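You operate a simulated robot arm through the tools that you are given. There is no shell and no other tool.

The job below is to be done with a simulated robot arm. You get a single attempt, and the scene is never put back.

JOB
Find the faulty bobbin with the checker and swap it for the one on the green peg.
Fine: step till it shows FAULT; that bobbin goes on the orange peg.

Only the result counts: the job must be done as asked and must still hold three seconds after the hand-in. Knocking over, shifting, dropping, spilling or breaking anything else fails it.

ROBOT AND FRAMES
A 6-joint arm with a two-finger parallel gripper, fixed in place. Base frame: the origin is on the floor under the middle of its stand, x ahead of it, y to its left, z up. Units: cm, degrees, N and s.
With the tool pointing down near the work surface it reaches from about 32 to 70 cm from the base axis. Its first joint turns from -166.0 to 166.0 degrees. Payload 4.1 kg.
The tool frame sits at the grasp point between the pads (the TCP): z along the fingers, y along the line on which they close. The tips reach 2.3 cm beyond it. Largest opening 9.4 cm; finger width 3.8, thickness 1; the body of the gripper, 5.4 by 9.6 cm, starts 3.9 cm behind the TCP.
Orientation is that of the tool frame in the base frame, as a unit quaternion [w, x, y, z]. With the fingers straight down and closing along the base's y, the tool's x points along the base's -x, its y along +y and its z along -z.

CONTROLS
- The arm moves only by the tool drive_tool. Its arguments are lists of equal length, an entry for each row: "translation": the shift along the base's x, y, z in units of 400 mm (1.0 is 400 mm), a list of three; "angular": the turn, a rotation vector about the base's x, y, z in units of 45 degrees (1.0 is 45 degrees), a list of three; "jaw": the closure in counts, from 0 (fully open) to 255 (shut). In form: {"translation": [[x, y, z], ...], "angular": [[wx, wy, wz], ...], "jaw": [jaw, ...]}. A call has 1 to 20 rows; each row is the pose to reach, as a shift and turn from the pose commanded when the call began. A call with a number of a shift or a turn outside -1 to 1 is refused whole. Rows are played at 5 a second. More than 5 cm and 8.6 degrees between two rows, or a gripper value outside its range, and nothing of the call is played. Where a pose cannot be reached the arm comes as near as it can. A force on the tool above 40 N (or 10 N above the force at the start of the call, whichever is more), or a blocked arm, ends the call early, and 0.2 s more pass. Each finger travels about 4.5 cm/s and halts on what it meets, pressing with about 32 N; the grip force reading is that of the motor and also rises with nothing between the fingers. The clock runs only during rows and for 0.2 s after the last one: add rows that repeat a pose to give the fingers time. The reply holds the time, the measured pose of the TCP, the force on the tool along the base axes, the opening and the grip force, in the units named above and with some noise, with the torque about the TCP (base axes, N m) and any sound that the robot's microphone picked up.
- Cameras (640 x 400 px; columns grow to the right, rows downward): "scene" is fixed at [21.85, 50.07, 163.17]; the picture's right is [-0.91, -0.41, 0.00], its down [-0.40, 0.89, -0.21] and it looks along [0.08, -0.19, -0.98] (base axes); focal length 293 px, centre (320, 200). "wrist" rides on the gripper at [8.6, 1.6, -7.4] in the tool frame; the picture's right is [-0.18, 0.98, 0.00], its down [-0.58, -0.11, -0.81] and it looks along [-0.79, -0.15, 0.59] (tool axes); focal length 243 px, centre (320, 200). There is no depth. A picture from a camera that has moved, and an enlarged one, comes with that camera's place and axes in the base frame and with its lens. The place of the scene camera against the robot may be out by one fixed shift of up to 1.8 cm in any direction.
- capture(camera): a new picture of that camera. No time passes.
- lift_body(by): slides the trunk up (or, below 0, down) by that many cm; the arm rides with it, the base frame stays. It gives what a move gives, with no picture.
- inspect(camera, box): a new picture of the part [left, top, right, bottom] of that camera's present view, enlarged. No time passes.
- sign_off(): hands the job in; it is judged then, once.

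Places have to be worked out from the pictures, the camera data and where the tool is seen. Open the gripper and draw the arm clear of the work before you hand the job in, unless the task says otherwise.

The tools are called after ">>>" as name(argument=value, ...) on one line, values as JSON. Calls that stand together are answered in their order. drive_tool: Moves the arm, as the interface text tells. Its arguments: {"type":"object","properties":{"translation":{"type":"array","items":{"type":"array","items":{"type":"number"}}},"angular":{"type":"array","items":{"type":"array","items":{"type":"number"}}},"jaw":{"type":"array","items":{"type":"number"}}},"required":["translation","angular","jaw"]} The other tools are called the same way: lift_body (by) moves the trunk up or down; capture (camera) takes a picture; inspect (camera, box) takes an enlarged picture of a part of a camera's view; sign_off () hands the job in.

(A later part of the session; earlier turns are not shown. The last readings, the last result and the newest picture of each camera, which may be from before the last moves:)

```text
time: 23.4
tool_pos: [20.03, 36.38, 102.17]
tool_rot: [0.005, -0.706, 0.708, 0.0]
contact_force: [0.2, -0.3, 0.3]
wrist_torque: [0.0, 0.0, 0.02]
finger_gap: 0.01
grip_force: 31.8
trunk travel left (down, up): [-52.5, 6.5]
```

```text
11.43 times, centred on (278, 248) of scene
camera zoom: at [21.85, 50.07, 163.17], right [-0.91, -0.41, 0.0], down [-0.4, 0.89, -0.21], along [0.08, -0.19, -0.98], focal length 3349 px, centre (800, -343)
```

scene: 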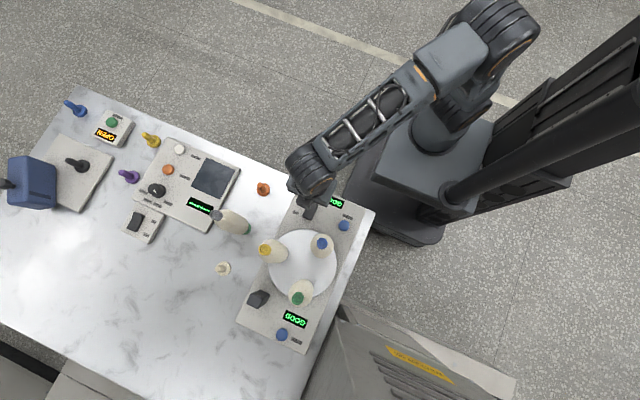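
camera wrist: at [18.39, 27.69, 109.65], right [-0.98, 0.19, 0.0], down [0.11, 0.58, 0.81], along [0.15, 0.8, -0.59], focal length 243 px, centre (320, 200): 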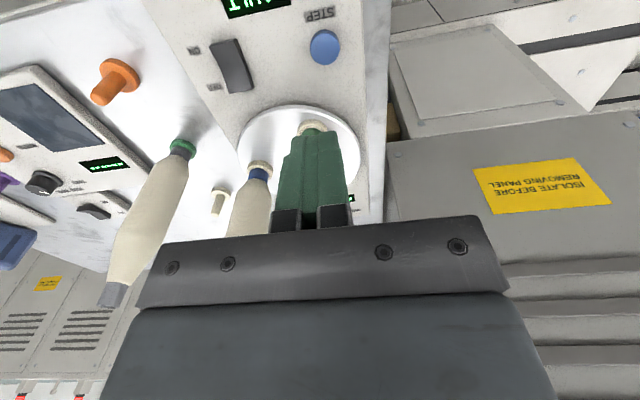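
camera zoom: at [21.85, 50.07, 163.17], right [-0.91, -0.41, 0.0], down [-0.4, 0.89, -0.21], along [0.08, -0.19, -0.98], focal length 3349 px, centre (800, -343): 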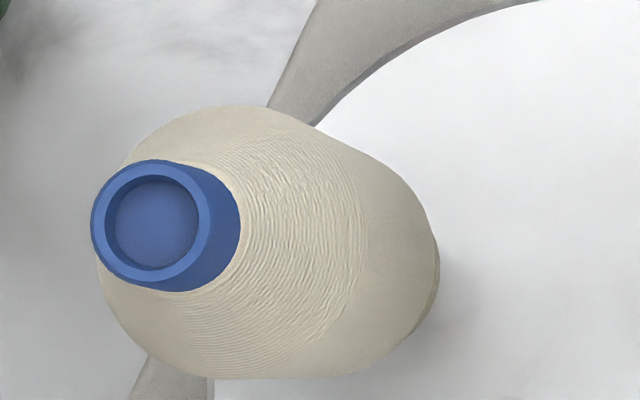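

Post diameter is about 1.65 cm, the core's bottom end is about 3 cm wide, and its top about 2 cm, so I'll pinch the top core. I also saw a ~0.4° tool tilt left from the forced stop; I'll correct that while rising to z≈116 and moving to a viewing pose in front of the blue bobbin.

>>> drive_tool(translation=[[0, 0, 0.11], [0, 0, 0.22], [0, 0, 0.345], [0.1, 0.063, 0.345], [0.2, 0.126, 0.345], [0.302, 0.19, 0.345], [0.302, 0.19, 0.345]], angular=[[-0.0081, 0.0063, 0.002], [-0.0081, 0.0063, 0.002], [-0.0081, 0.0063, 0.002], [-0.0081, 0.0063, 0.002], [-0.0081, 0.0063, 0.002], [-0.0081, 0.0063, 0.002], [-0.0081, 0.0063, 0.002]], jaw=[0, 0, 0, 0, 0, 0, 0])

>>> capture(camera="wrist")

>>> capture(camera="scene")

```text
time: 25.1
tool_pos: [32.28, 44.02, 116.17]
tool_rot: [0.0, -0.707, 0.707, 0.001]
contact_force: [0.2, -0.1, -0.4]
wrist_torque: [-0.03, 0.03, 0.03]
finger_gap: 9.36
grip_force: 0.0
trunk travel left (down, up): [-52.5, 6.5]
```

```text
taken
camera wrist: at [30.62, 35.39, 123.5], right [-0.98, 0.18, 0.0], down [0.11, 0.58, 0.81], along [0.15, 0.79, -0.59], focal length 243 px, centre (320, 200)
```

wrist: 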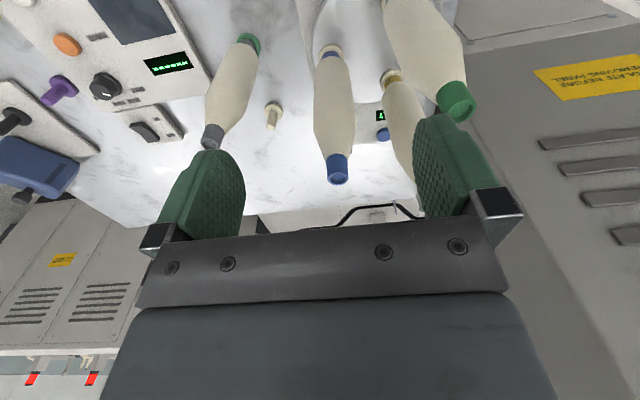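

```text
taken
```

scene: 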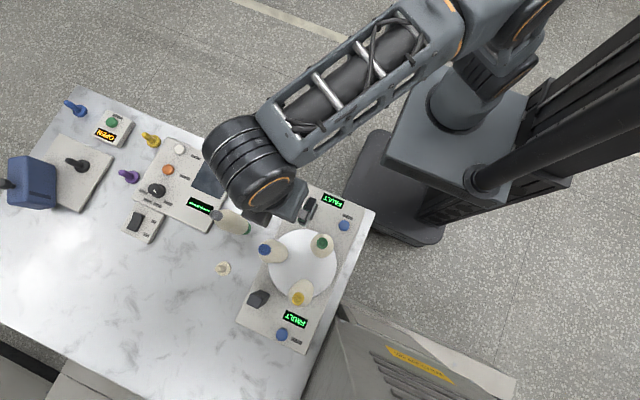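

The blue bobbin is centred between the open fingers in the view. I zoom both cameras on its top to fix its position.

>>> inspect(camera="wrist", box=[304, 140, 368, 190])

>>> inspect(camera="wrist", box=[300, 30, 364, 70])

>>> inspect(camera="scene", box=[250, 235, 282, 255])

>>> inspect(camera="wrist", box=[190, 110, 238, 155])

>>> inspect(camera="scene", box=[204, 203, 236, 223])

```text
8.00 times, centred on (336, 165) of wrist
camera zoom: at [30.62, 35.39, 123.5], right [-0.98, 0.18, 0.0], down [0.11, 0.58, 0.81], along [0.15, 0.79, -0.59], focal length 1941 px, centre (192, 480)
```

zoom: 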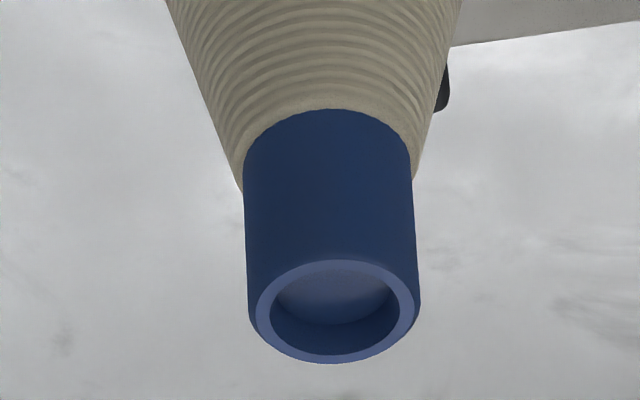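

```text
10.00 times, centred on (332, 50) of wrist
camera zoom: at [30.62, 35.39, 123.5], right [-0.98, 0.18, 0.0], down [0.11, 0.58, 0.81], along [0.15, 0.79, -0.59], focal length 2426 px, centre (200, 1700)
```

zoom: 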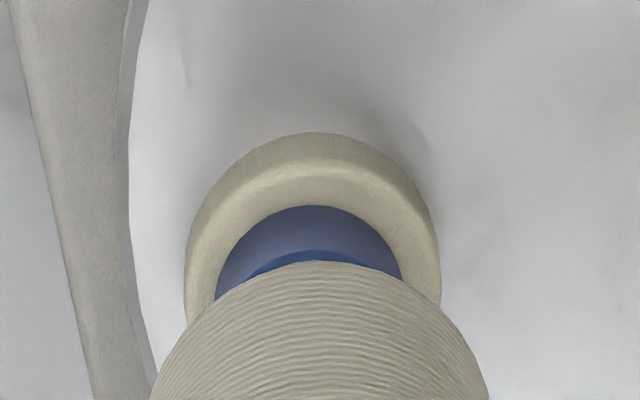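

```text
16.00 times, centred on (266, 245) of scene
camera zoom: at [21.85, 50.07, 163.17], right [-0.91, -0.41, 0.0], down [-0.4, 0.89, -0.21], along [0.08, -0.19, -0.98], focal length 4689 px, centre (1184, -520)
```

zoom: 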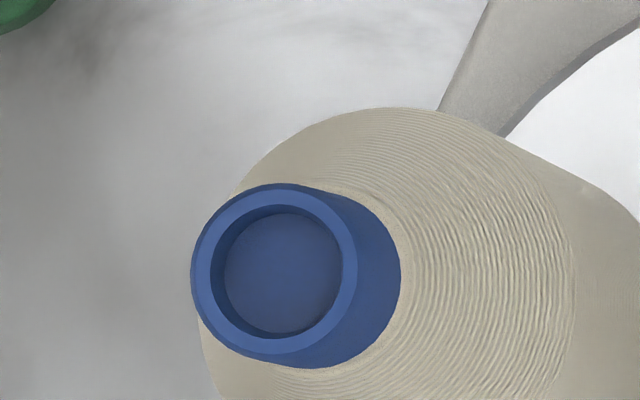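

```text
8.89 times, centred on (214, 132) of wrist
camera zoom: at [30.62, 35.39, 123.5], right [-0.98, 0.18, 0.0], down [0.11, 0.58, 0.81], along [0.15, 0.79, -0.59], focal length 2157 px, centre (1262, 800)
```

zoom: 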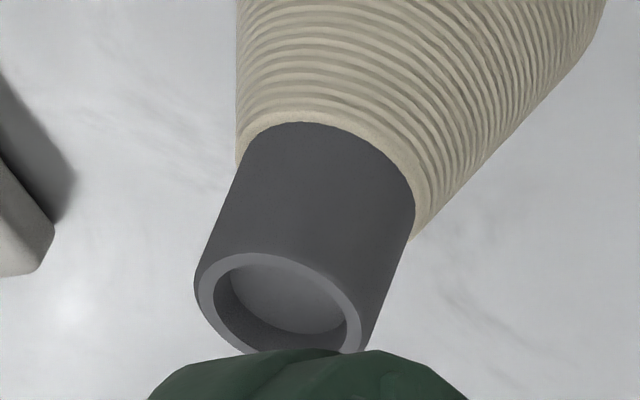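

```text
16.00 times, centred on (220, 213) of scene
camera zoom: at [21.85, 50.07, 163.17], right [-0.91, -0.41, 0.0], down [-0.4, 0.89, -0.21], along [0.08, -0.19, -0.98], focal length 4689 px, centre (1920, -8)
```

zoom: 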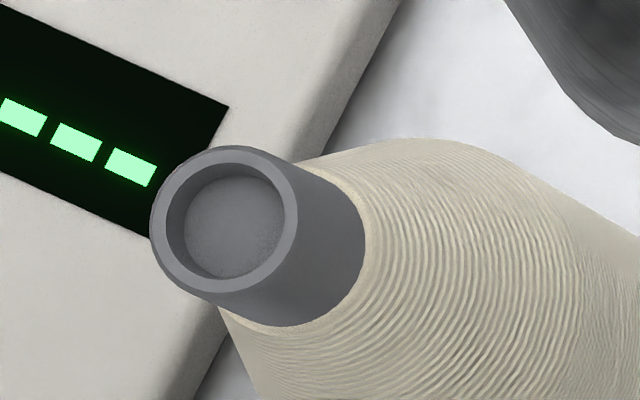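

Both cameras agree on the blue bobbin's top: about (32.1, 52.1, 108.85), with the yarn starting at z≈106.6. Before grasping I want the orange peg fixed just as well, so I move the open gripper to look down on it from close by.

>>> drive_tool(translation=[[0, -0.1, 0], [0, -0.2, 0], [0.1, -0.2, -0.05], [0.2, -0.2, -0.1], [0.29, -0.2, -0.18], [0.35, -0.2, -0.27], [0.35, -0.2, -0.37], [0.35, -0.2, -0.47], [0.35, -0.2, -0.53], [0.35, -0.2, -0.53]], angular=[[0, 0, 0], [0, 0, 0], [0, 0, 0], [0, 0, 0], [0, 0, 0], [0, 0, 0], [0, 0, 0], [0, 0, 0], [0, 0, 0], [0, 0, 0]], jaw=[0, 0, 0, 0, 0, 0, 0, 0, 0, 0])

>>> capture(camera="wrist")

>>> capture(camera="scene")

```text
time: 27.2
tool_pos: [46.14, 36.0, 94.69]
tool_rot: [0.0, 0.707, -0.707, 0.0]
contact_force: [0.1, -0.1, -0.1]
wrist_torque: [-0.01, -0.01, -0.03]
finger_gap: 9.4
grip_force: 0.0
trunk travel left (down, up): [-52.5, 6.5]
```

```text
taken
camera wrist: at [44.45, 27.38, 102.19], right [-0.98, 0.18, 0.0], down [0.11, 0.58, 0.81], along [0.15, 0.79, -0.59], focal length 243 px, centre (320, 200)
```

wrist: 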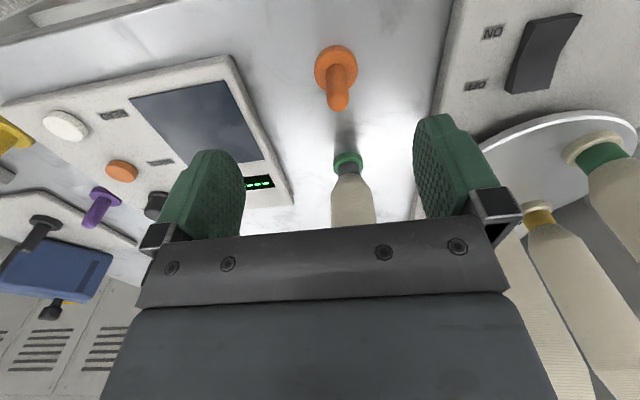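

```text
taken
```

scene: 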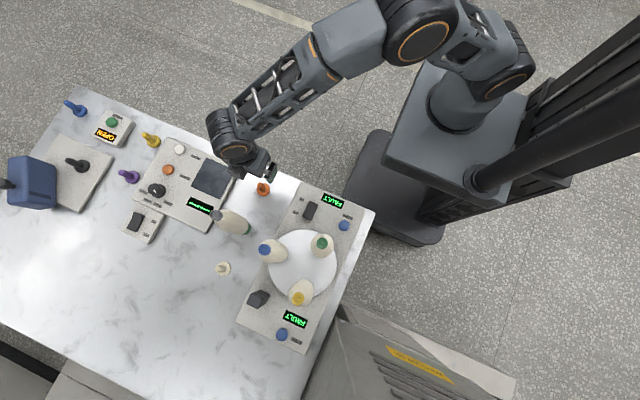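

The orange peg is now near the centre of the wrist view; I zoom in on it and the green peg.

>>> inspect(camera="wrist", box=[304, 36, 384, 116])

>>> inspect(camera="wrist", box=[308, 140, 388, 190])

```text
5.00 times, centred on (344, 76) of wrist
camera zoom: at [44.45, 27.38, 102.19], right [-0.98, 0.18, 0.0], down [0.11, 0.58, 0.81], along [0.15, 0.79, -0.59], focal length 1213 px, centre (200, 820)
```

zoom: 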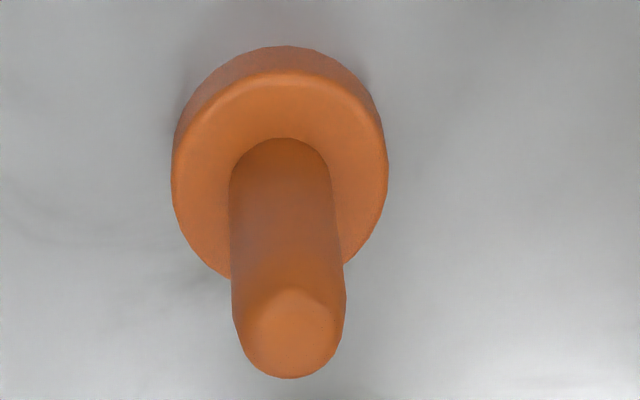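

```text
8.00 times, centred on (348, 165) of wrist
camera zoom: at [44.45, 27.38, 102.19], right [-0.98, 0.18, 0.0], down [0.11, 0.58, 0.81], along [0.15, 0.79, -0.59], focal length 1941 px, centre (96, 480)
```

zoom: 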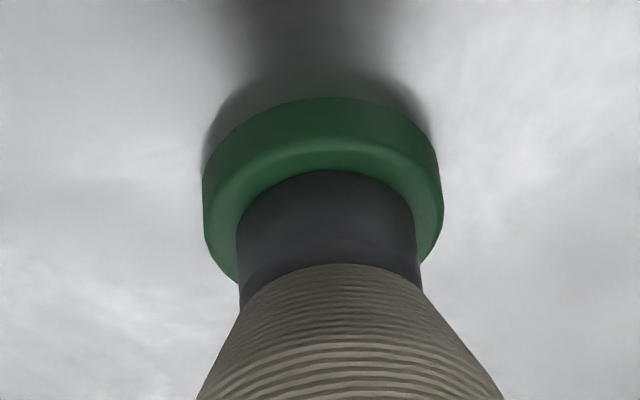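

The orange peg sits at about (45.05, 37.8), flange top z≈80.9, post top z≈85.5. Now I go up and around to hover directly above the blue bobbin at z≈117.6 with open jaws.

>>> drive_tool(translation=[[0, 0, 0.12], [0, 0, 0.24], [-0.05, 0, 0.34], [-0.12, 0.02, 0.43], [-0.2, 0.05, 0.5], [-0.28, 0.1, 0.55], [-0.34, 0.17, 0.57], [-0.3535, 0.26, 0.57], [-0.3535, 0.34, 0.57], [-0.3535, 0.404, 0.57], [-0.3535, 0.404, 0.57]], angular=[[0, 0, 0], [0, 0, 0], [0, 0, 0], [0, 0, 0], [0, 0, 0], [0, 0, 0], [0, 0, 0], [0, 0, 0], [0, 0, 0], [0, 0, 0], [0, 0, 0]], jaw=[0, 0, 0, 0, 0, 0, 0, 0, 0, 0, 0])

>>> capture(camera="wrist")

>>> capture(camera="scene")

```text
time: 29.6
tool_pos: [31.96, 52.12, 117.54]
tool_rot: [0.0, 0.708, -0.707, 0.0]
contact_force: [0.0, -0.4, 0.2]
wrist_torque: [-0.01, 0.02, -0.01]
finger_gap: 9.38
grip_force: 0.0
trunk travel left (down, up): [-52.5, 6.5]
```

```text
taken
camera wrist: at [30.42, 43.48, 125.07], right [-0.98, 0.18, 0.0], down [0.11, 0.58, 0.81], along [0.15, 0.79, -0.59], focal length 243 px, centre (320, 200)
```

wrist: 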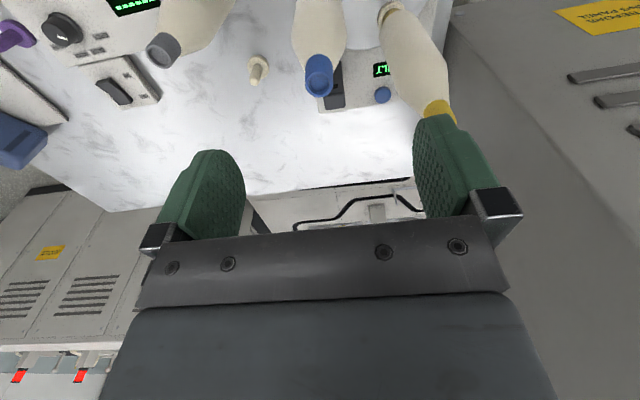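

```text
taken
```

scene: 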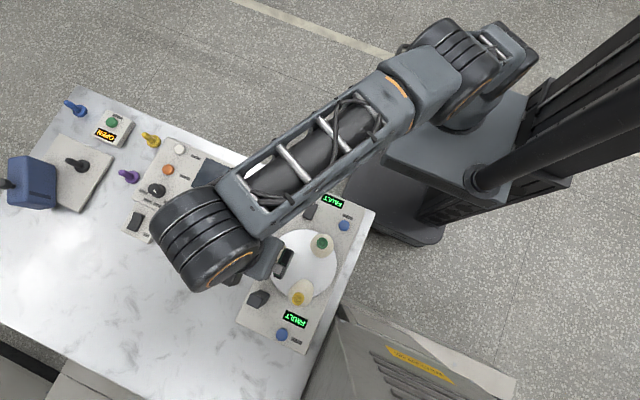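

Hovering over the blue bobbin; I zoom to check that its top ring centre lies on the tool axis (expected at about (320, 85) in the wrist picture).

>>> inspect(camera="wrist", box=[280, 50, 360, 110])

```text
6.67 times, centred on (320, 80) of wrist
camera zoom: at [30.42, 43.48, 125.07], right [-0.98, 0.18, 0.0], down [0.11, 0.58, 0.81], along [0.15, 0.79, -0.59], focal length 1618 px, centre (320, 1000)
```

zoom: 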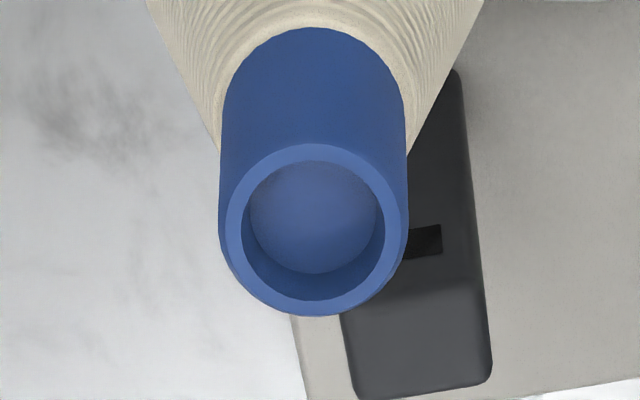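

The bobbin is within about 1 mm of the tool axis. I descend to z≈109.05 (tips just above the yarn) with open jaws.

>>> drive_tool(translation=[[0.001, 0, -0.08], [0.001, 0, -0.15], [0.001, 0, -0.19], [0.001, 0, -0.213], [0.001, 0, -0.213]], angular=[[0, 0, 0], [0, 0, 0], [0, 0, 0], [0, 0, 0], [0, 0, 0]], jaw=[0, 0, 0, 0, 0])

>>> capture(camera="wrist")

```text
time: 30.9
tool_pos: [32.04, 52.1, 109.24]
tool_rot: [-0.001, 0.707, -0.707, -0.001]
contact_force: [0.2, 0.4, 0.5]
wrist_torque: [-0.01, 0.0, -0.02]
finger_gap: 9.4
grip_force: 0.1
trunk travel left (down, up): [-52.5, 6.5]
```

```text
taken
camera wrist: at [30.48, 43.45, 116.55], right [-0.98, 0.18, 0.0], down [0.11, 0.58, 0.81], along [0.15, 0.79, -0.59], focal length 243 px, centre (320, 200)
```

wrist: 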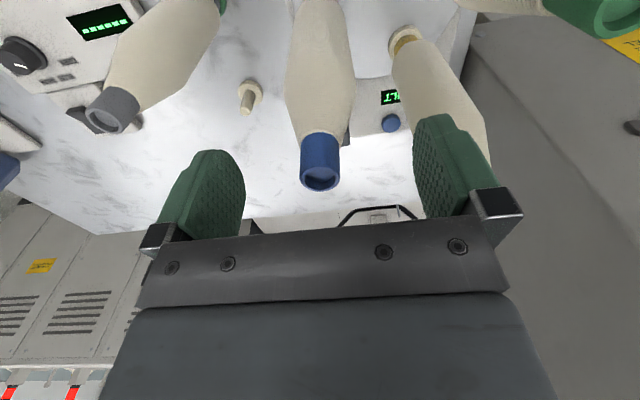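

The core sits squarely between the pads. I close the jaw on it in stages.

>>> drive_tool(translation=[[0, 0, 0], [0, 0, 0], [0, 0, 0], [0, 0, 0], [0, 0, 0], [0, 0, 0], [0, 0, 0], [0, 0, 0], [0, 0, 0]], angular=[[0, 0, 0], [0, 0, 0], [0, 0, 0], [0, 0, 0], [0, 0, 0], [0, 0, 0], [0, 0, 0], [0, 0, 0], [0, 0, 0]], jaw=[60, 120, 165, 180, 190, 205, 255, 255, 255])

>>> inspect(camera="wrist", box=[220, 60, 420, 240])

>>> inspect(camera="scene", box=[193, 180, 417, 340])

```text
time: 32.9
tool_pos: [32.09, 52.2, 109.04]
tool_rot: [0.001, -0.707, 0.707, 0.0]
contact_force: [0.4, 0.2, 0.2]
wrist_torque: [-0.01, 0.01, -0.02]
finger_gap: 1.9
grip_force: 31.8
trunk travel left (down, up): [-52.5, 6.5]
```

```text
2.22 times, centred on (320, 150) of wrist
camera zoom: at [30.47, 43.45, 116.57], right [-0.98, 0.18, 0.0], down [0.11, 0.58, 0.81], along [0.15, 0.79, -0.59], focal length 539 px, centre (320, 311)
```

zoom: 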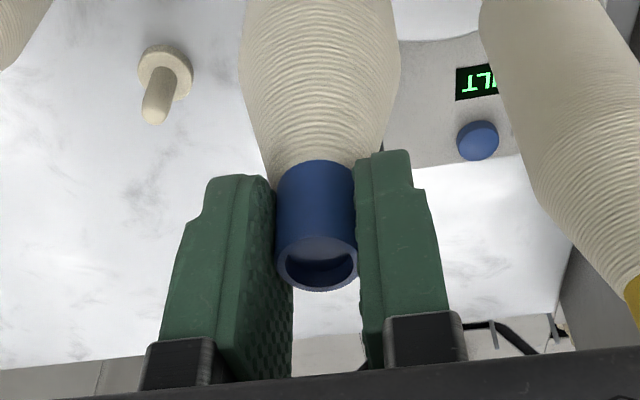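

```text
2.50 times, centred on (305, 260) of scene
camera zoom: at [21.85, 50.07, 163.17], right [-0.91, -0.41, 0.0], down [-0.4, 0.89, -0.21], along [0.08, -0.19, -0.98], focal length 733 px, centre (358, 50)
```

zoom: 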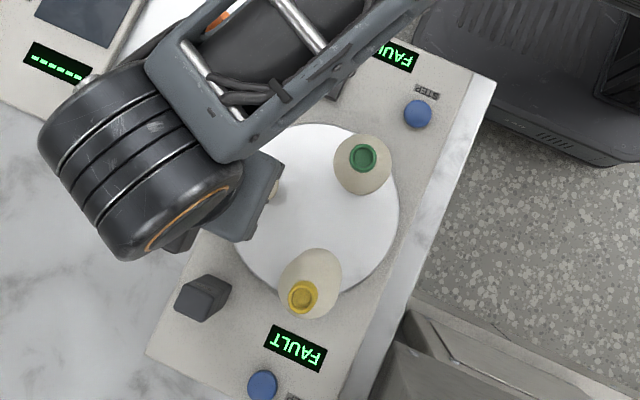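

The core is held (gap 1.9 cm). I lift straight up slowly, about 7 cm, to clear the ~4.6 cm post.

>>> drive_tool(translation=[[0, 0, 0.01], [0, 0, 0.025], [0, 0, 0.05], [0, 0, 0.075], [0, 0, 0.1], [0, 0, 0.125], [0, 0, 0.15], [0, 0, 0.175], [0, 0, 0.175]], angular=[[0, 0, 0], [0, 0, 0], [0, 0, 0], [0, 0, 0], [0, 0, 0], [0, 0, 0], [0, 0, 0], [0, 0, 0], [0, 0, 0]], jaw=[255, 255, 255, 255, 255, 255, 255, 255, 255])

>>> capture(camera="wrist")

>>> inspect(camera="scene", box=[193, 180, 417, 340])

```text
time: 34.9
tool_pos: [32.11, 52.1, 116.07]
tool_rot: [0.0, 0.707, -0.707, -0.001]
contact_force: [1.6, -0.2, -1.0]
wrist_torque: [0.03, 0.02, 0.01]
finger_gap: 1.89
grip_force: 32.4
trunk travel left (down, up): [-52.5, 6.5]
```

```text
taken
camera wrist: at [30.45, 43.52, 123.6], right [-0.98, 0.18, 0.0], down [0.11, 0.58, 0.81], along [0.15, 0.79, -0.59], focal length 243 px, centre (320, 200)
```

wrist: 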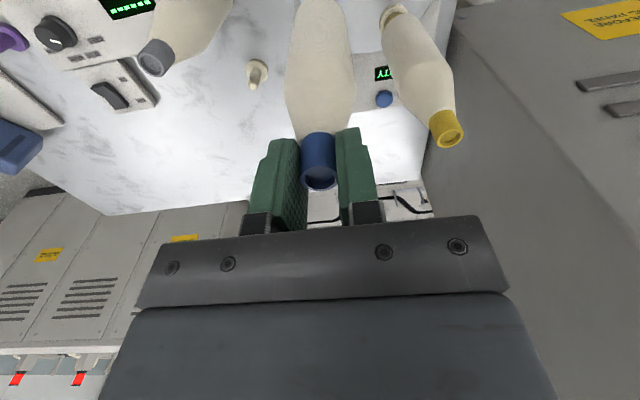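

```text
2.50 times, centred on (305, 260) of scene
camera zoom: at [21.85, 50.07, 163.17], right [-0.91, -0.41, 0.0], down [-0.4, 0.89, -0.21], along [0.08, -0.19, -0.98], focal length 733 px, centre (358, 50)
```

zoom: 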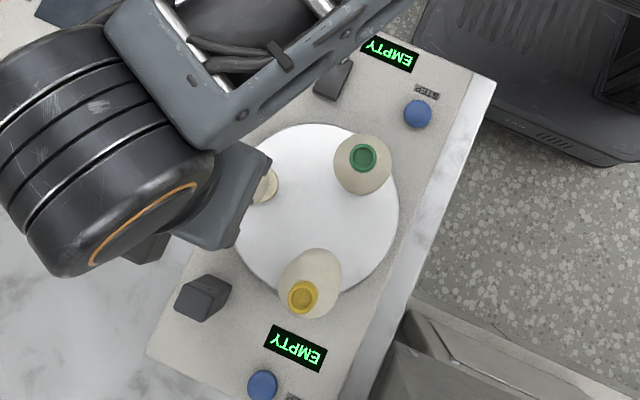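

The display changed to EMPTY, which confirms the blue bobbin was the one at the reading head showing FAULT. I carry it at this height, bowing toward the robot side, to above the orange peg at (45.0, 37.85).

>>> drive_tool(translation=[[0, -0.04, 0], [0.005, -0.09, 0], [0.015, -0.14, 0], [0.03, -0.19, 0], [0.055, -0.235, 0], [0.09, -0.275, 0], [0.135, -0.305, 0], [0.185, -0.328, 0], [0.235, -0.343, 0], [0.28, -0.352, 0], [0.31, -0.3565, 0], [0.3228, -0.3568, 0], [0.3228, -0.3568, 0], [0.3228, -0.3568, 0]], angular=[[0, 0, 0], [0, 0, 0], [0, 0, 0], [0, 0, 0], [0, 0, 0], [0, 0, 0], [0, 0, 0], [0, 0, 0], [0, 0, 0], [0, 0, 0], [0, 0, 0], [0, 0, 0], [0, 0, 0], [0, 0, 0]], jaw=[255, 255, 255, 255, 255, 255, 255, 255, 255, 255, 255, 255, 255, 255])

>>> capture(camera="wrist")

>>> capture(camera="scene")

```text
time: 37.9
tool_pos: [45.08, 37.86, 116.19]
tool_rot: [0.0, 0.707, -0.707, 0.001]
contact_force: [-0.4, -1.3, -0.5]
wrist_torque: [0.0, 0.02, 0.0]
finger_gap: 1.9
grip_force: 31.9
trunk travel left (down, up): [-52.5, 6.5]
```

```text
taken
camera wrist: at [43.32, 29.2, 123.55], right [-0.98, 0.18, 0.0], down [0.11, 0.58, 0.81], along [0.15, 0.79, -0.59], focal length 243 px, centre (320, 200)
```

wrist: 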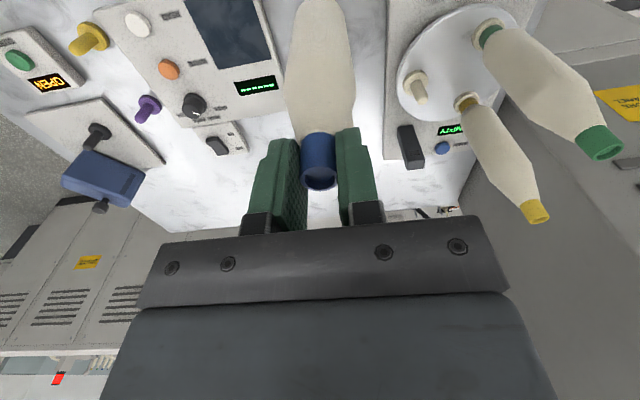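

```text
taken
```

scene: 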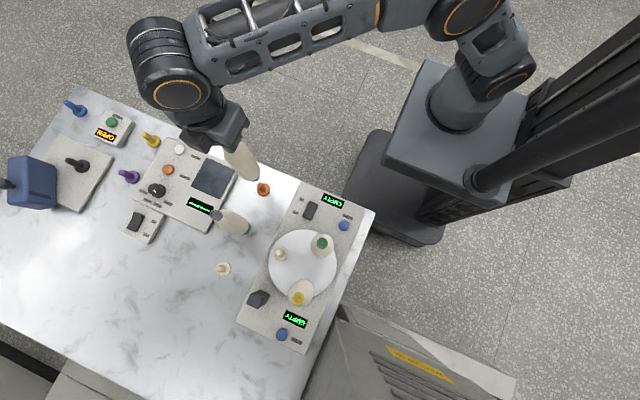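

The wrist view is blocked by the bobbin itself, so I check alignment of bobbin bottom and orange peg in the scene camera.

>>> inspect(camera="scene", box=[220, 140, 284, 204])

>>> inspect(camera="wrist", box=[260, 0, 380, 200])

```text
6.25 times, centred on (252, 172) of scene
camera zoom: at [21.85, 50.07, 163.17], right [-0.91, -0.41, 0.0], down [-0.4, 0.89, -0.21], along [0.08, -0.19, -0.98], focal length 1832 px, centre (745, 375)
```

zoom: 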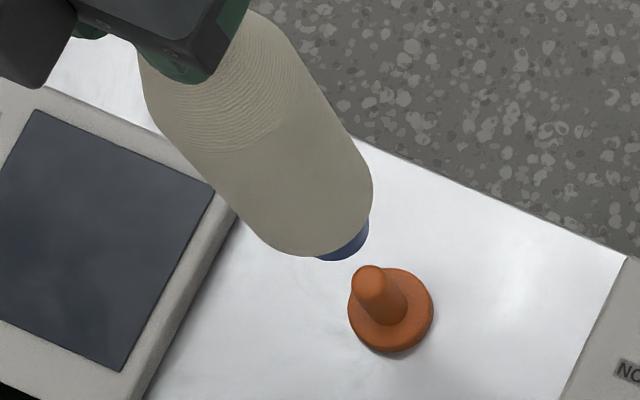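

```text
2.00 times, centred on (320, 100) of wrist
camera zoom: at [43.32, 29.2, 123.55], right [-0.98, 0.18, 0.0], down [0.11, 0.58, 0.81], along [0.15, 0.79, -0.59], focal length 485 px, centre (320, 400)
```

zoom: 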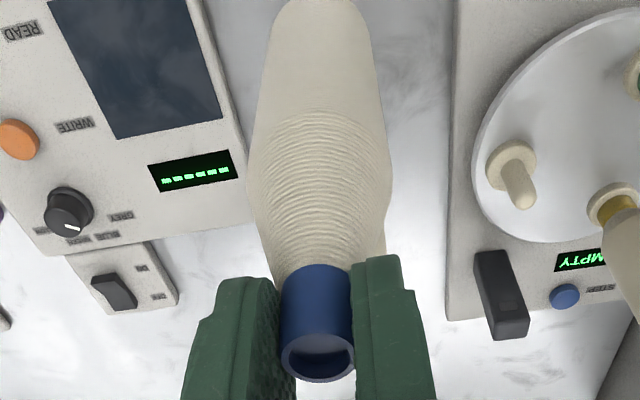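

I enlarge the bobbin bottom and the peg further to measure the lateral offset.

>>> inspect(camera="scene", box=[236, 160, 276, 200])

>>> inspect(camera="scene", box=[244, 166, 268, 186])

```text
10.00 times, centred on (256, 180) of scene
camera zoom: at [21.85, 50.07, 163.17], right [-0.91, -0.41, 0.0], down [-0.4, 0.89, -0.21], along [0.08, -0.19, -0.98], focal length 2930 px, centre (960, 400)
```

zoom: 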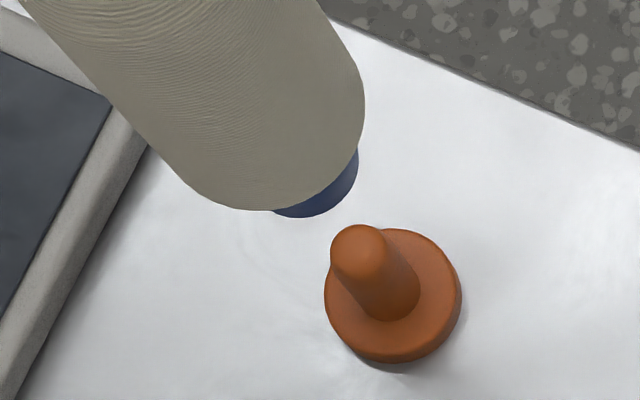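

```text
16.00 times, centred on (256, 176) of scene
camera zoom: at [21.85, 50.07, 163.17], right [-0.91, -0.41, 0.0], down [-0.4, 0.89, -0.21], along [0.08, -0.19, -0.98], focal length 4689 px, centre (1344, 584)
```

zoom: 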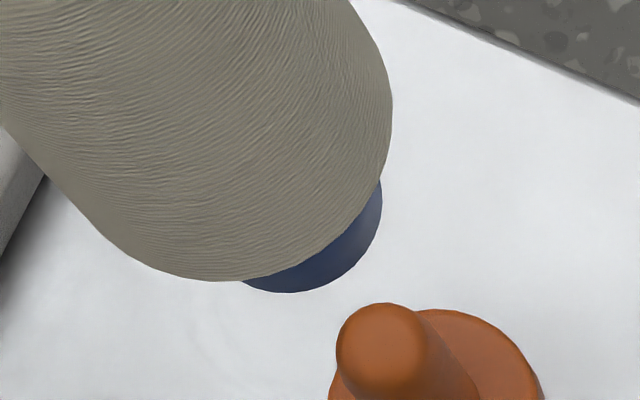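

Fitting the core's bottom rim in the scene view shows the bobbin about 2 mm short of the peg in y. I shift +0.2 cm in y and lower 5.5 cm so the core bottom is just above the post, then measure again.

>>> drive_tool(translation=[[0, 0.005, -0.03], [0, 0.005, -0.07], [0, 0.005, -0.11], [0, 0.005, -0.1375], [0, 0.005, -0.1375]], angular=[[0, 0, 0], [0, 0, 0], [0, 0, 0], [0, 0, 0], [0, 0, 0]], jaw=[255, 255, 255, 255, 255])

>>> inspect(camera="scene", box=[244, 172, 276, 200])

>>> inspect(camera="wrist", box=[240, 0, 400, 100])

```text
time: 39.0
tool_pos: [44.91, 38.16, 110.71]
tool_rot: [-0.001, 0.707, -0.707, -0.002]
contact_force: [-0.1, 0.5, -1.3]
wrist_torque: [0.01, -0.01, 0.0]
finger_gap: 1.88
grip_force: 32.2
trunk travel left (down, up): [-52.5, 6.5]
```

```text
14.29 times, centred on (260, 186) of scene
camera zoom: at [21.85, 50.07, 163.17], right [-0.91, -0.41, 0.0], down [-0.4, 0.89, -0.21], along [0.08, -0.19, -0.98], focal length 4186 px, centre (1177, 400)
```

zoom: 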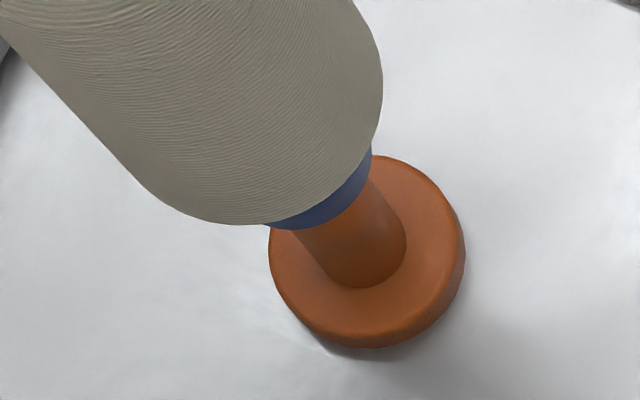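

```text
4.00 times, centred on (320, 50) of wrist
camera zoom: at [43.37, 29.39, 118.07], right [-0.98, 0.18, 0.0], down [0.11, 0.58, 0.81], along [0.15, 0.79, -0.59], focal length 970 px, centre (320, 800)
```

zoom: 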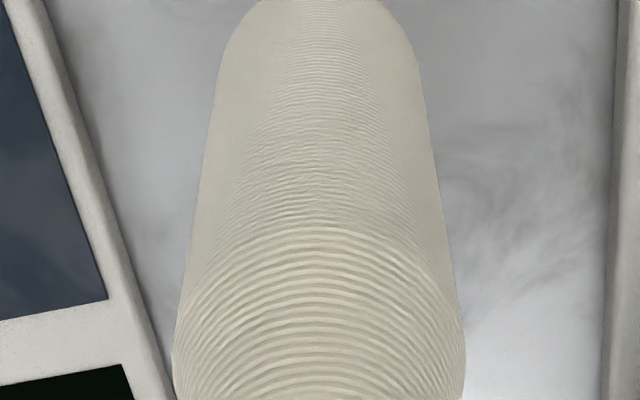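

Perpendicular alignment is now within about half a millimetre. I lower 2.8 cm in small steps so the core mouth passes over the rounded post top, and check the forces.

>>> drive_tool(translation=[[0, 0.001, -0.01], [0, 0.001, -0.02], [0, 0.001, -0.03], [0, 0.001, -0.04], [0, 0.001, -0.05], [0, 0.001, -0.06], [0, 0.001, -0.07], [0, 0.001, -0.07]], angular=[[0, 0, 0], [0, 0, 0], [0, 0, 0], [0, 0, 0], [0, 0, 0], [0, 0, 0], [0, 0, 0], [0, 0, 0]], jaw=[255, 255, 255, 255, 255, 255, 255, 255])

>>> inspect(camera="scene", box=[244, 172, 276, 200])

>>> capture(camera="wrist")

```text
time: 40.9
tool_pos: [45.05, 38.08, 107.94]
tool_rot: [-0.001, 0.707, -0.707, -0.001]
contact_force: [-0.1, -0.2, -0.7]
wrist_torque: [0.01, 0.02, 0.02]
finger_gap: 1.9
grip_force: 32.3
trunk travel left (down, up): [-52.5, 6.5]
```

```text
14.29 times, centred on (260, 186) of scene
camera zoom: at [21.85, 50.07, 163.17], right [-0.91, -0.41, 0.0], down [-0.4, 0.89, -0.21], along [0.08, -0.19, -0.98], focal length 4186 px, centre (1177, 400)
```

zoom: 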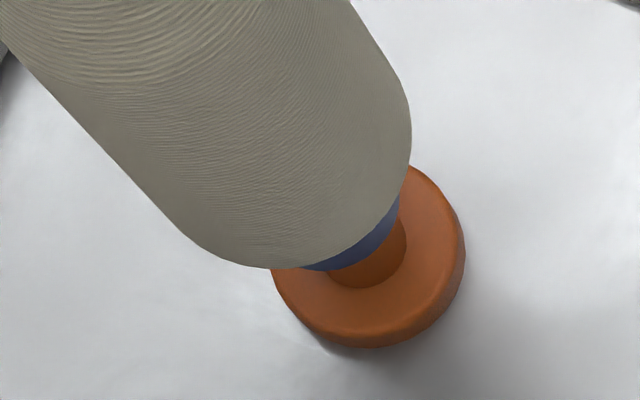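

```text
taken
camera wrist: at [43.32, 29.47, 115.31], right [-0.98, 0.18, 0.0], down [0.11, 0.58, 0.81], along [0.15, 0.79, -0.59], focal length 243 px, centre (320, 200)
```

wrist: 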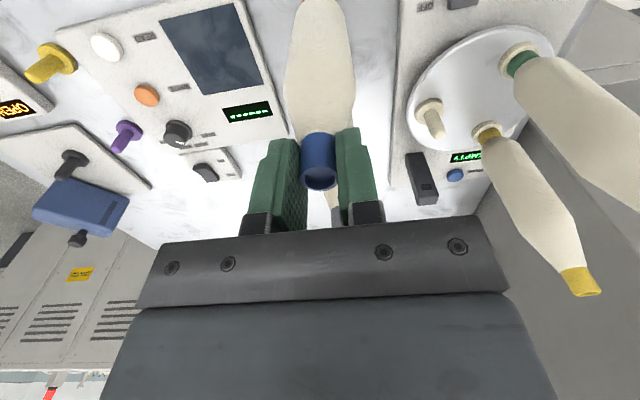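

No contact force with the core mouth already past the post top, so the post is inside the bore. I lower another 2.8 cm, then will feel for the seat.

>>> drive_tool(translation=[[0, 0, -0.01], [0, 0, -0.02], [0, 0, -0.03], [0, 0, -0.04], [0, 0, -0.05], [0, 0, -0.06], [0, 0, -0.07], [0, 0, -0.07]], angular=[[0, 0, 0], [0, 0, 0], [0, 0, 0], [0, 0, 0], [0, 0, 0], [0, 0, 0], [0, 0, 0], [0, 0, 0]], jaw=[255, 255, 255, 255, 255, 255, 255, 255])

>>> inspect(camera="scene", box=[244, 172, 276, 200])

```text
time: 42.6
tool_pos: [44.84, 38.12, 105.07]
tool_rot: [0.0, 0.707, -0.707, 0.0]
contact_force: [-0.1, -0.3, -1.1]
wrist_torque: [-0.03, -0.01, -0.01]
finger_gap: 1.9
grip_force: 31.9
trunk travel left (down, up): [-52.5, 6.5]
```

```text
14.29 times, centred on (260, 186) of scene
camera zoom: at [21.85, 50.07, 163.17], right [-0.91, -0.41, 0.0], down [-0.4, 0.89, -0.21], along [0.08, -0.19, -0.98], focal length 4186 px, centre (1177, 400)
```

zoom: 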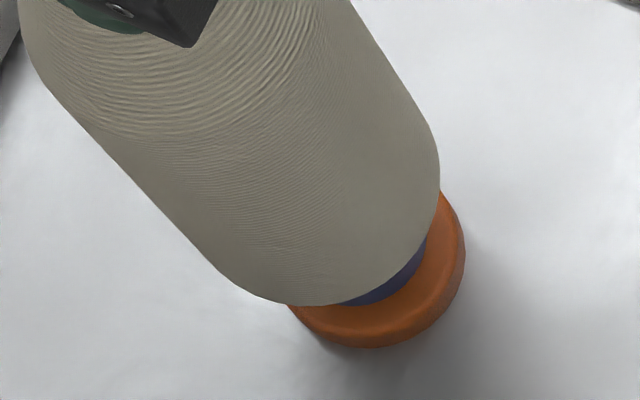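

Still free, with the core nearly at the flange. I continue in 1 mm steps until the seat is felt.

>>> drive_tool(translation=[[0, 0, -0.005], [0, 0, -0.009], [0, 0, -0.012], [0, 0, -0.015], [0, 0, -0.017], [0, 0, -0.019]], angular=[[0, 0, 0], [0, 0, 0], [0, 0, 0], [0, 0, 0], [0, 0, 0], [0, 0, 0]], jaw=[255, 255, 255, 255, 255, 255])

>>> inspect(camera="scene", box=[244, 172, 276, 200])

```text
time: 44.0
tool_pos: [44.89, 38.12, 104.23]
tool_rot: [0.0, -0.707, 0.708, 0.001]
contact_force: [0.6, -0.4, -0.8]
wrist_torque: [-0.03, -0.02, -0.01]
finger_gap: 1.87
grip_force: 31.8
trunk travel left (down, up): [-52.5, 6.5]
```

```text
14.29 times, centred on (260, 186) of scene
camera zoom: at [21.85, 50.07, 163.17], right [-0.91, -0.41, 0.0], down [-0.4, 0.89, -0.21], along [0.08, -0.19, -0.98], focal length 4186 px, centre (1177, 400)
```

zoom: 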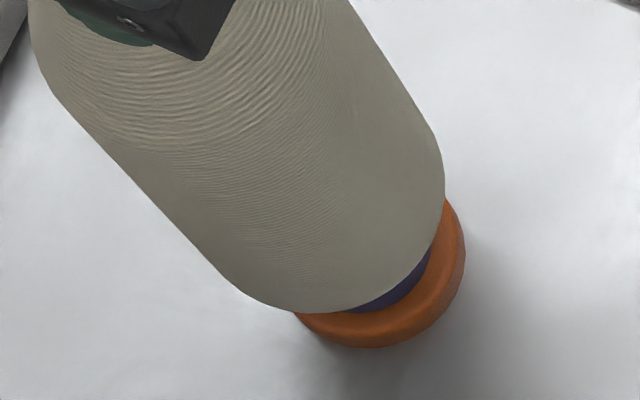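

Still carrying its own weight (no seat yet); I keep going in 1 mm steps.

>>> drive_tool(translation=[[0, 0, -0.003], [0, 0, -0.0055], [0, 0, -0.008], [0, 0, -0.0105]], angular=[[0, 0, 0], [0, 0, 0], [0, 0, 0], [0, 0, 0]], jaw=[255, 255, 255, 255])

>>> inspect(camera="scene", box=[244, 172, 276, 200])

```text
time: 45.0
tool_pos: [45.0, 38.16, 104.15]
tool_rot: [0.002, -0.707, 0.707, 0.0]
contact_force: [0.4, -1.0, 17.7]
wrist_torque: [-0.4, 0.06, 0.0]
finger_gap: 1.91
grip_force: 31.7
trunk travel left (down, up): [-52.5, 6.5]
```

```text
14.29 times, centred on (260, 186) of scene
camera zoom: at [21.85, 50.07, 163.17], right [-0.91, -0.41, 0.0], down [-0.4, 0.89, -0.21], along [0.08, -0.19, -0.98], focal length 4186 px, centre (1177, 400)
```

zoom: 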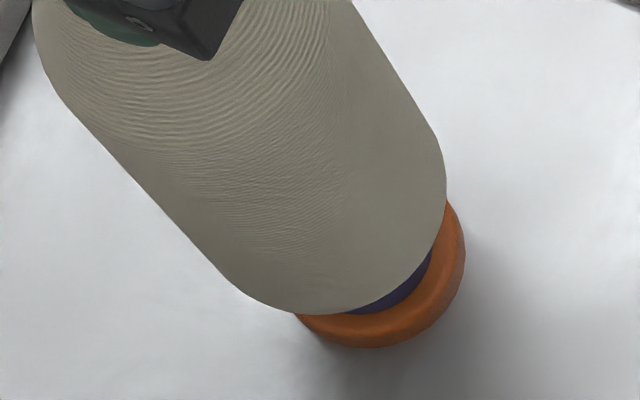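

The seat is felt (about 18 N) at TCP z≈104.15, matching the expected seated height. I relieve the push slightly and open the jaws.

>>> drive_tool(translation=[[0, 0, 0.002], [0, 0, 0.002], [0, 0, 0.002], [0, 0, 0.002], [0, 0, 0.002], [0, 0, 0.002], [0, 0, 0.002], [0, 0, 0.002], [0, 0, 0.002]], angular=[[0, 0, 0], [0, 0, 0], [0, 0, 0], [0, 0, 0], [0, 0, 0], [0, 0, 0], [0, 0, 0], [0, 0, 0], [0, 0, 0]], jaw=[255, 255, 190, 170, 130, 90, 50, 0, 0])

>>> capture(camera="wrist")

>>> inspect(camera="scene", box=[220, 160, 284, 200])

```text
time: 47.0
tool_pos: [44.88, 38.13, 103.98]
tool_rot: [0.0, 0.707, -0.707, 0.0]
contact_force: [0.6, -0.1, -0.5]
wrist_torque: [0.0, -0.01, 0.01]
finger_gap: 9.4
grip_force: 0.1
trunk travel left (down, up): [-52.5, 6.5]
```

```text
taken
camera wrist: at [43.33, 29.45, 111.4], right [-0.98, 0.18, 0.0], down [0.11, 0.58, 0.81], along [0.15, 0.79, -0.59], focal length 243 px, centre (320, 200)
```

wrist: 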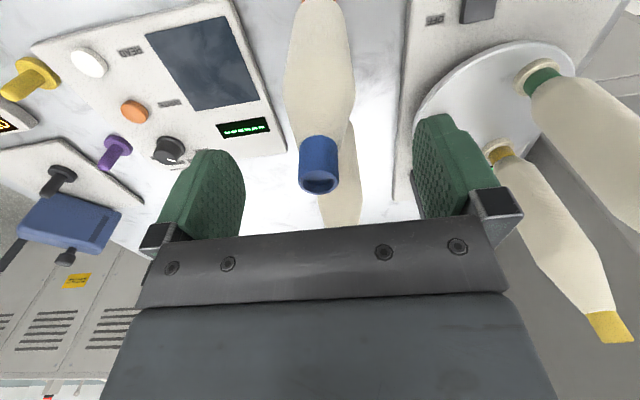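

```text
10.00 times, centred on (252, 180) of scene
camera zoom: at [21.85, 50.07, 163.17], right [-0.91, -0.41, 0.0], down [-0.4, 0.89, -0.21], along [0.08, -0.19, -0.98], focal length 2930 px, centre (1000, 400)
```

zoom: 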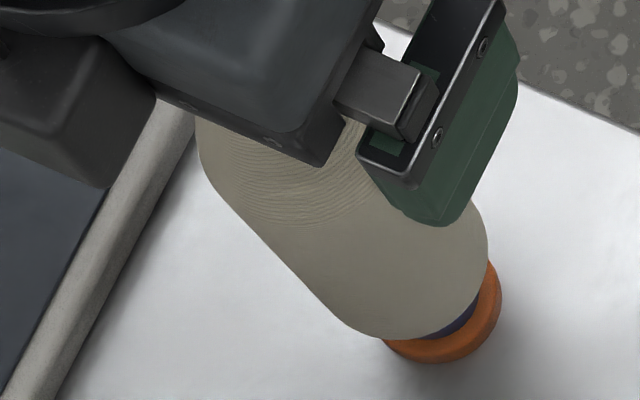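

The blue bobbin stands seated on the orange peg. I rise clear and move over to hover above the grey-cored bobbin on the green peg, around (44.85, 49.95).

>>> drive_tool(translation=[[0, 0, 0.04], [0, 0, 0.12], [0, 0, 0.2], [0, 0, 0.23], [-0.001, 0.08, 0.23], [-0.002, 0.17, 0.23], [-0.0025, 0.25, 0.23], [-0.0025, 0.2955, 0.23], [-0.0025, 0.2955, 0.23]], angular=[[0, 0, 0], [0, 0, 0], [0, 0, 0], [0, 0, 0], [0, 0, 0], [0, 0, 0], [0, 0, 0], [0, 0, 0], [0, 0, 0]], jaw=[0, 0, 0, 0, 0, 0, 0, 0, 0])

>>> capture(camera="wrist")

>>> capture(camera="scene")

```text
time: 49.0
tool_pos: [44.01, 48.74, 112.78]
tool_rot: [0.0, -0.707, 0.707, 0.001]
contact_force: [0.0, -0.2, 0.2]
wrist_torque: [-0.01, -0.01, 0.0]
finger_gap: 9.4
grip_force: 0.0
out of reach, approached as far as the arm can: row 8, 9
trunk travel left (down, up): [-52.5, 6.5]
```

```text
taken
camera wrist: at [42.37, 40.09, 120.13], right [-0.98, 0.18, 0.0], down [0.11, 0.58, 0.81], along [0.15, 0.79, -0.59], focal length 243 px, centre (320, 200)
```

wrist: 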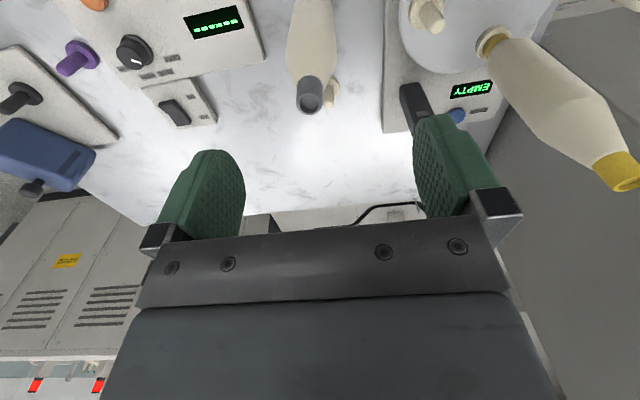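

```text
taken
```

scene: 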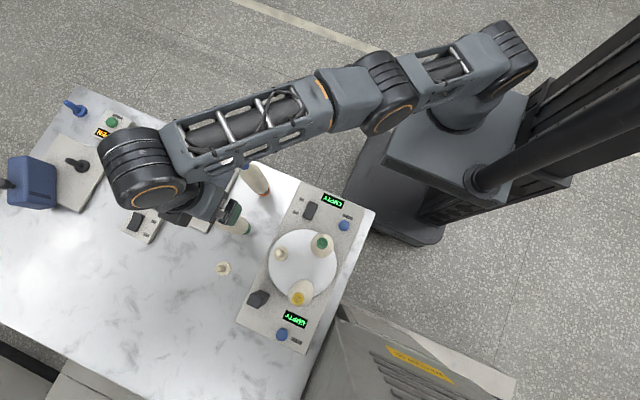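

The arm ran out of reach here (r≈67 cm at this height), stopping at (44.0, 48.7). The wrist looks higher than the shoulder, so raising the trunk and lowering the tool should extend the reach; I raise the trunk 6.5 cm.

>>> lift_body(by=6.5)

>>> drive_tool(translation=[[0, 0, 0]], angular=[[0, 0, 0]], jaw=[0])

```text
time: 50.1
tool_pos: [44.01, 48.83, 119.14]
tool_rot: [0.0, 0.707, -0.707, 0.0]
contact_force: [0.2, -0.5, 0.5]
wrist_torque: [0.01, 0.0, 0.02]
finger_gap: 9.39
grip_force: 0.1
trunk travel left (down, up): [-59.0, 0.0]
```

```text
time: 50.5
tool_pos: [44.06, 48.8, 119.16]
tool_rot: [0.001, -0.707, 0.707, 0.001]
contact_force: [0.4, -1.1, -1.1]
wrist_torque: [-0.03, 0.0, 0.03]
finger_gap: 9.4
grip_force: 0.0
trunk travel left (down, up): [-59.0, 0.0]
```

The commanded pose now equals the measured one. I move to (44.85, 49.95, 112.5) with the raised trunk.

>>> drive_tool(translation=[[0, 0, -0.06], [0, 0, -0.12], [0.01, 0.015, -0.166], [0.02, 0.029, -0.166], [0.02, 0.029, -0.166]], angular=[[0, 0, 0], [0, 0, 0], [0, 0, 0], [0, 0, 0], [0, 0, 0]], jaw=[0, 0, 0, 0, 0])

>>> capture(camera="wrist")

>>> inspect(camera="wrist", box=[280, 50, 360, 110])

```text
time: 51.7
tool_pos: [44.81, 50.02, 112.45]
tool_rot: [0.0, -0.707, 0.708, 0.001]
contact_force: [0.0, 0.6, -0.6]
wrist_torque: [0.04, -0.04, 0.0]
finger_gap: 9.4
grip_force: 0.2
trunk travel left (down, up): [-59.0, 0.0]
```

```text
taken
camera wrist: at [43.23, 41.28, 119.95], right [-0.98, 0.18, 0.0], down [0.11, 0.58, 0.81], along [0.15, 0.79, -0.59], focal length 243 px, centre (320, 200)
```

wrist: 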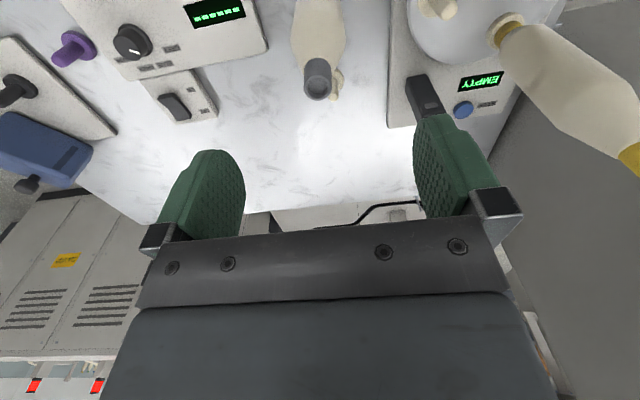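

```text
6.67 times, centred on (320, 80) of wrist
camera zoom: at [43.23, 41.28, 119.95], right [-0.98, 0.18, 0.0], down [0.11, 0.58, 0.81], along [0.15, 0.79, -0.59], focal length 1618 px, centre (320, 1000)
```

zoom: 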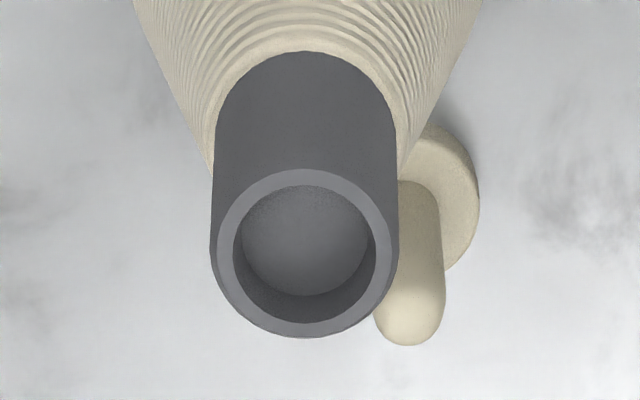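

With the trunk raised the pose is reachable; the grey core's ring shows a small offset (+0.1 cm x, +0.18 cm y), which I correct while descending to z≈104.

>>> drive_tool(translation=[[0.0028, 0.0045, -0.06], [0.0028, 0.0045, -0.12], [0.0028, 0.0045, -0.17], [0.0028, 0.0045, -0.2], [0.0028, 0.0045, -0.2105], [0.0028, 0.0045, -0.2105]], angular=[[0, 0, 0], [0, 0, 0], [0, 0, 0], [0, 0, 0], [0, 0, 0], [0, 0, 0]], jaw=[0, 0, 0, 0, 0, 0])

>>> inspect(camera="wrist", box=[220, 60, 420, 240])

```text
time: 53.1
tool_pos: [44.98, 50.2, 104.12]
tool_rot: [0.001, -0.707, 0.708, 0.001]
contact_force: [-0.3, 1.0, -0.8]
wrist_torque: [0.03, -0.02, -0.02]
finger_gap: 9.39
grip_force: 0.1
trunk travel left (down, up): [-59.0, 0.0]
```

```text
2.22 times, centred on (320, 150) of wrist
camera zoom: at [43.29, 41.5, 111.49], right [-0.98, 0.18, 0.0], down [0.11, 0.58, 0.81], along [0.15, 0.79, -0.59], focal length 539 px, centre (320, 311)
```

zoom: 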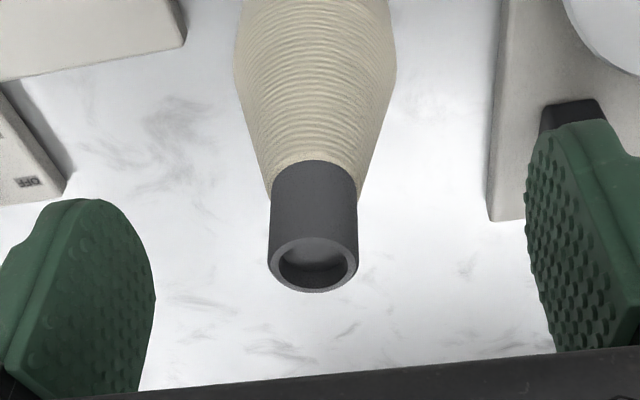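

The grey core appears at the same place as the blue one did when grasped. I close the jaw in stages.

>>> drive_tool(translation=[[0.001, 0, 0], [0.001, 0, 0], [0.001, 0, 0], [0.001, 0, 0], [0.001, 0, 0], [0.001, 0, 0], [0.001, 0, 0], [0.001, 0, 0], [0.001, 0, 0]], angular=[[0, 0, 0], [0, 0, 0], [0, 0, 0], [0, 0, 0], [0, 0, 0], [0, 0, 0], [0, 0, 0], [0, 0, 0], [0, 0, 0]], jaw=[60, 120, 165, 180, 190, 205, 255, 255, 255])

>>> inspect(camera="wrist", box=[220, 60, 420, 240])

```text
time: 55.1
tool_pos: [44.91, 50.16, 104.14]
tool_rot: [0.001, -0.707, 0.707, 0.001]
contact_force: [-0.4, 0.1, 3.1]
wrist_torque: [0.06, -0.01, 0.02]
finger_gap: 1.9
grip_force: 31.9
trunk travel left (down, up): [-59.0, 0.0]
```

```text
2.22 times, centred on (320, 150) of wrist
camera zoom: at [43.33, 41.48, 111.56], right [-0.98, 0.18, 0.0], down [0.11, 0.58, 0.81], along [0.15, 0.79, -0.59], focal length 539 px, centre (320, 311)
```

zoom: 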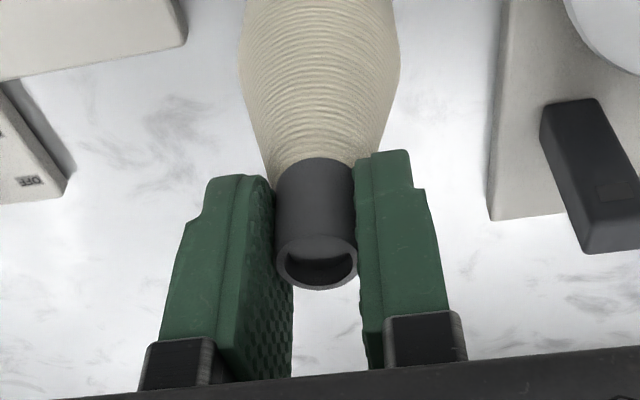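

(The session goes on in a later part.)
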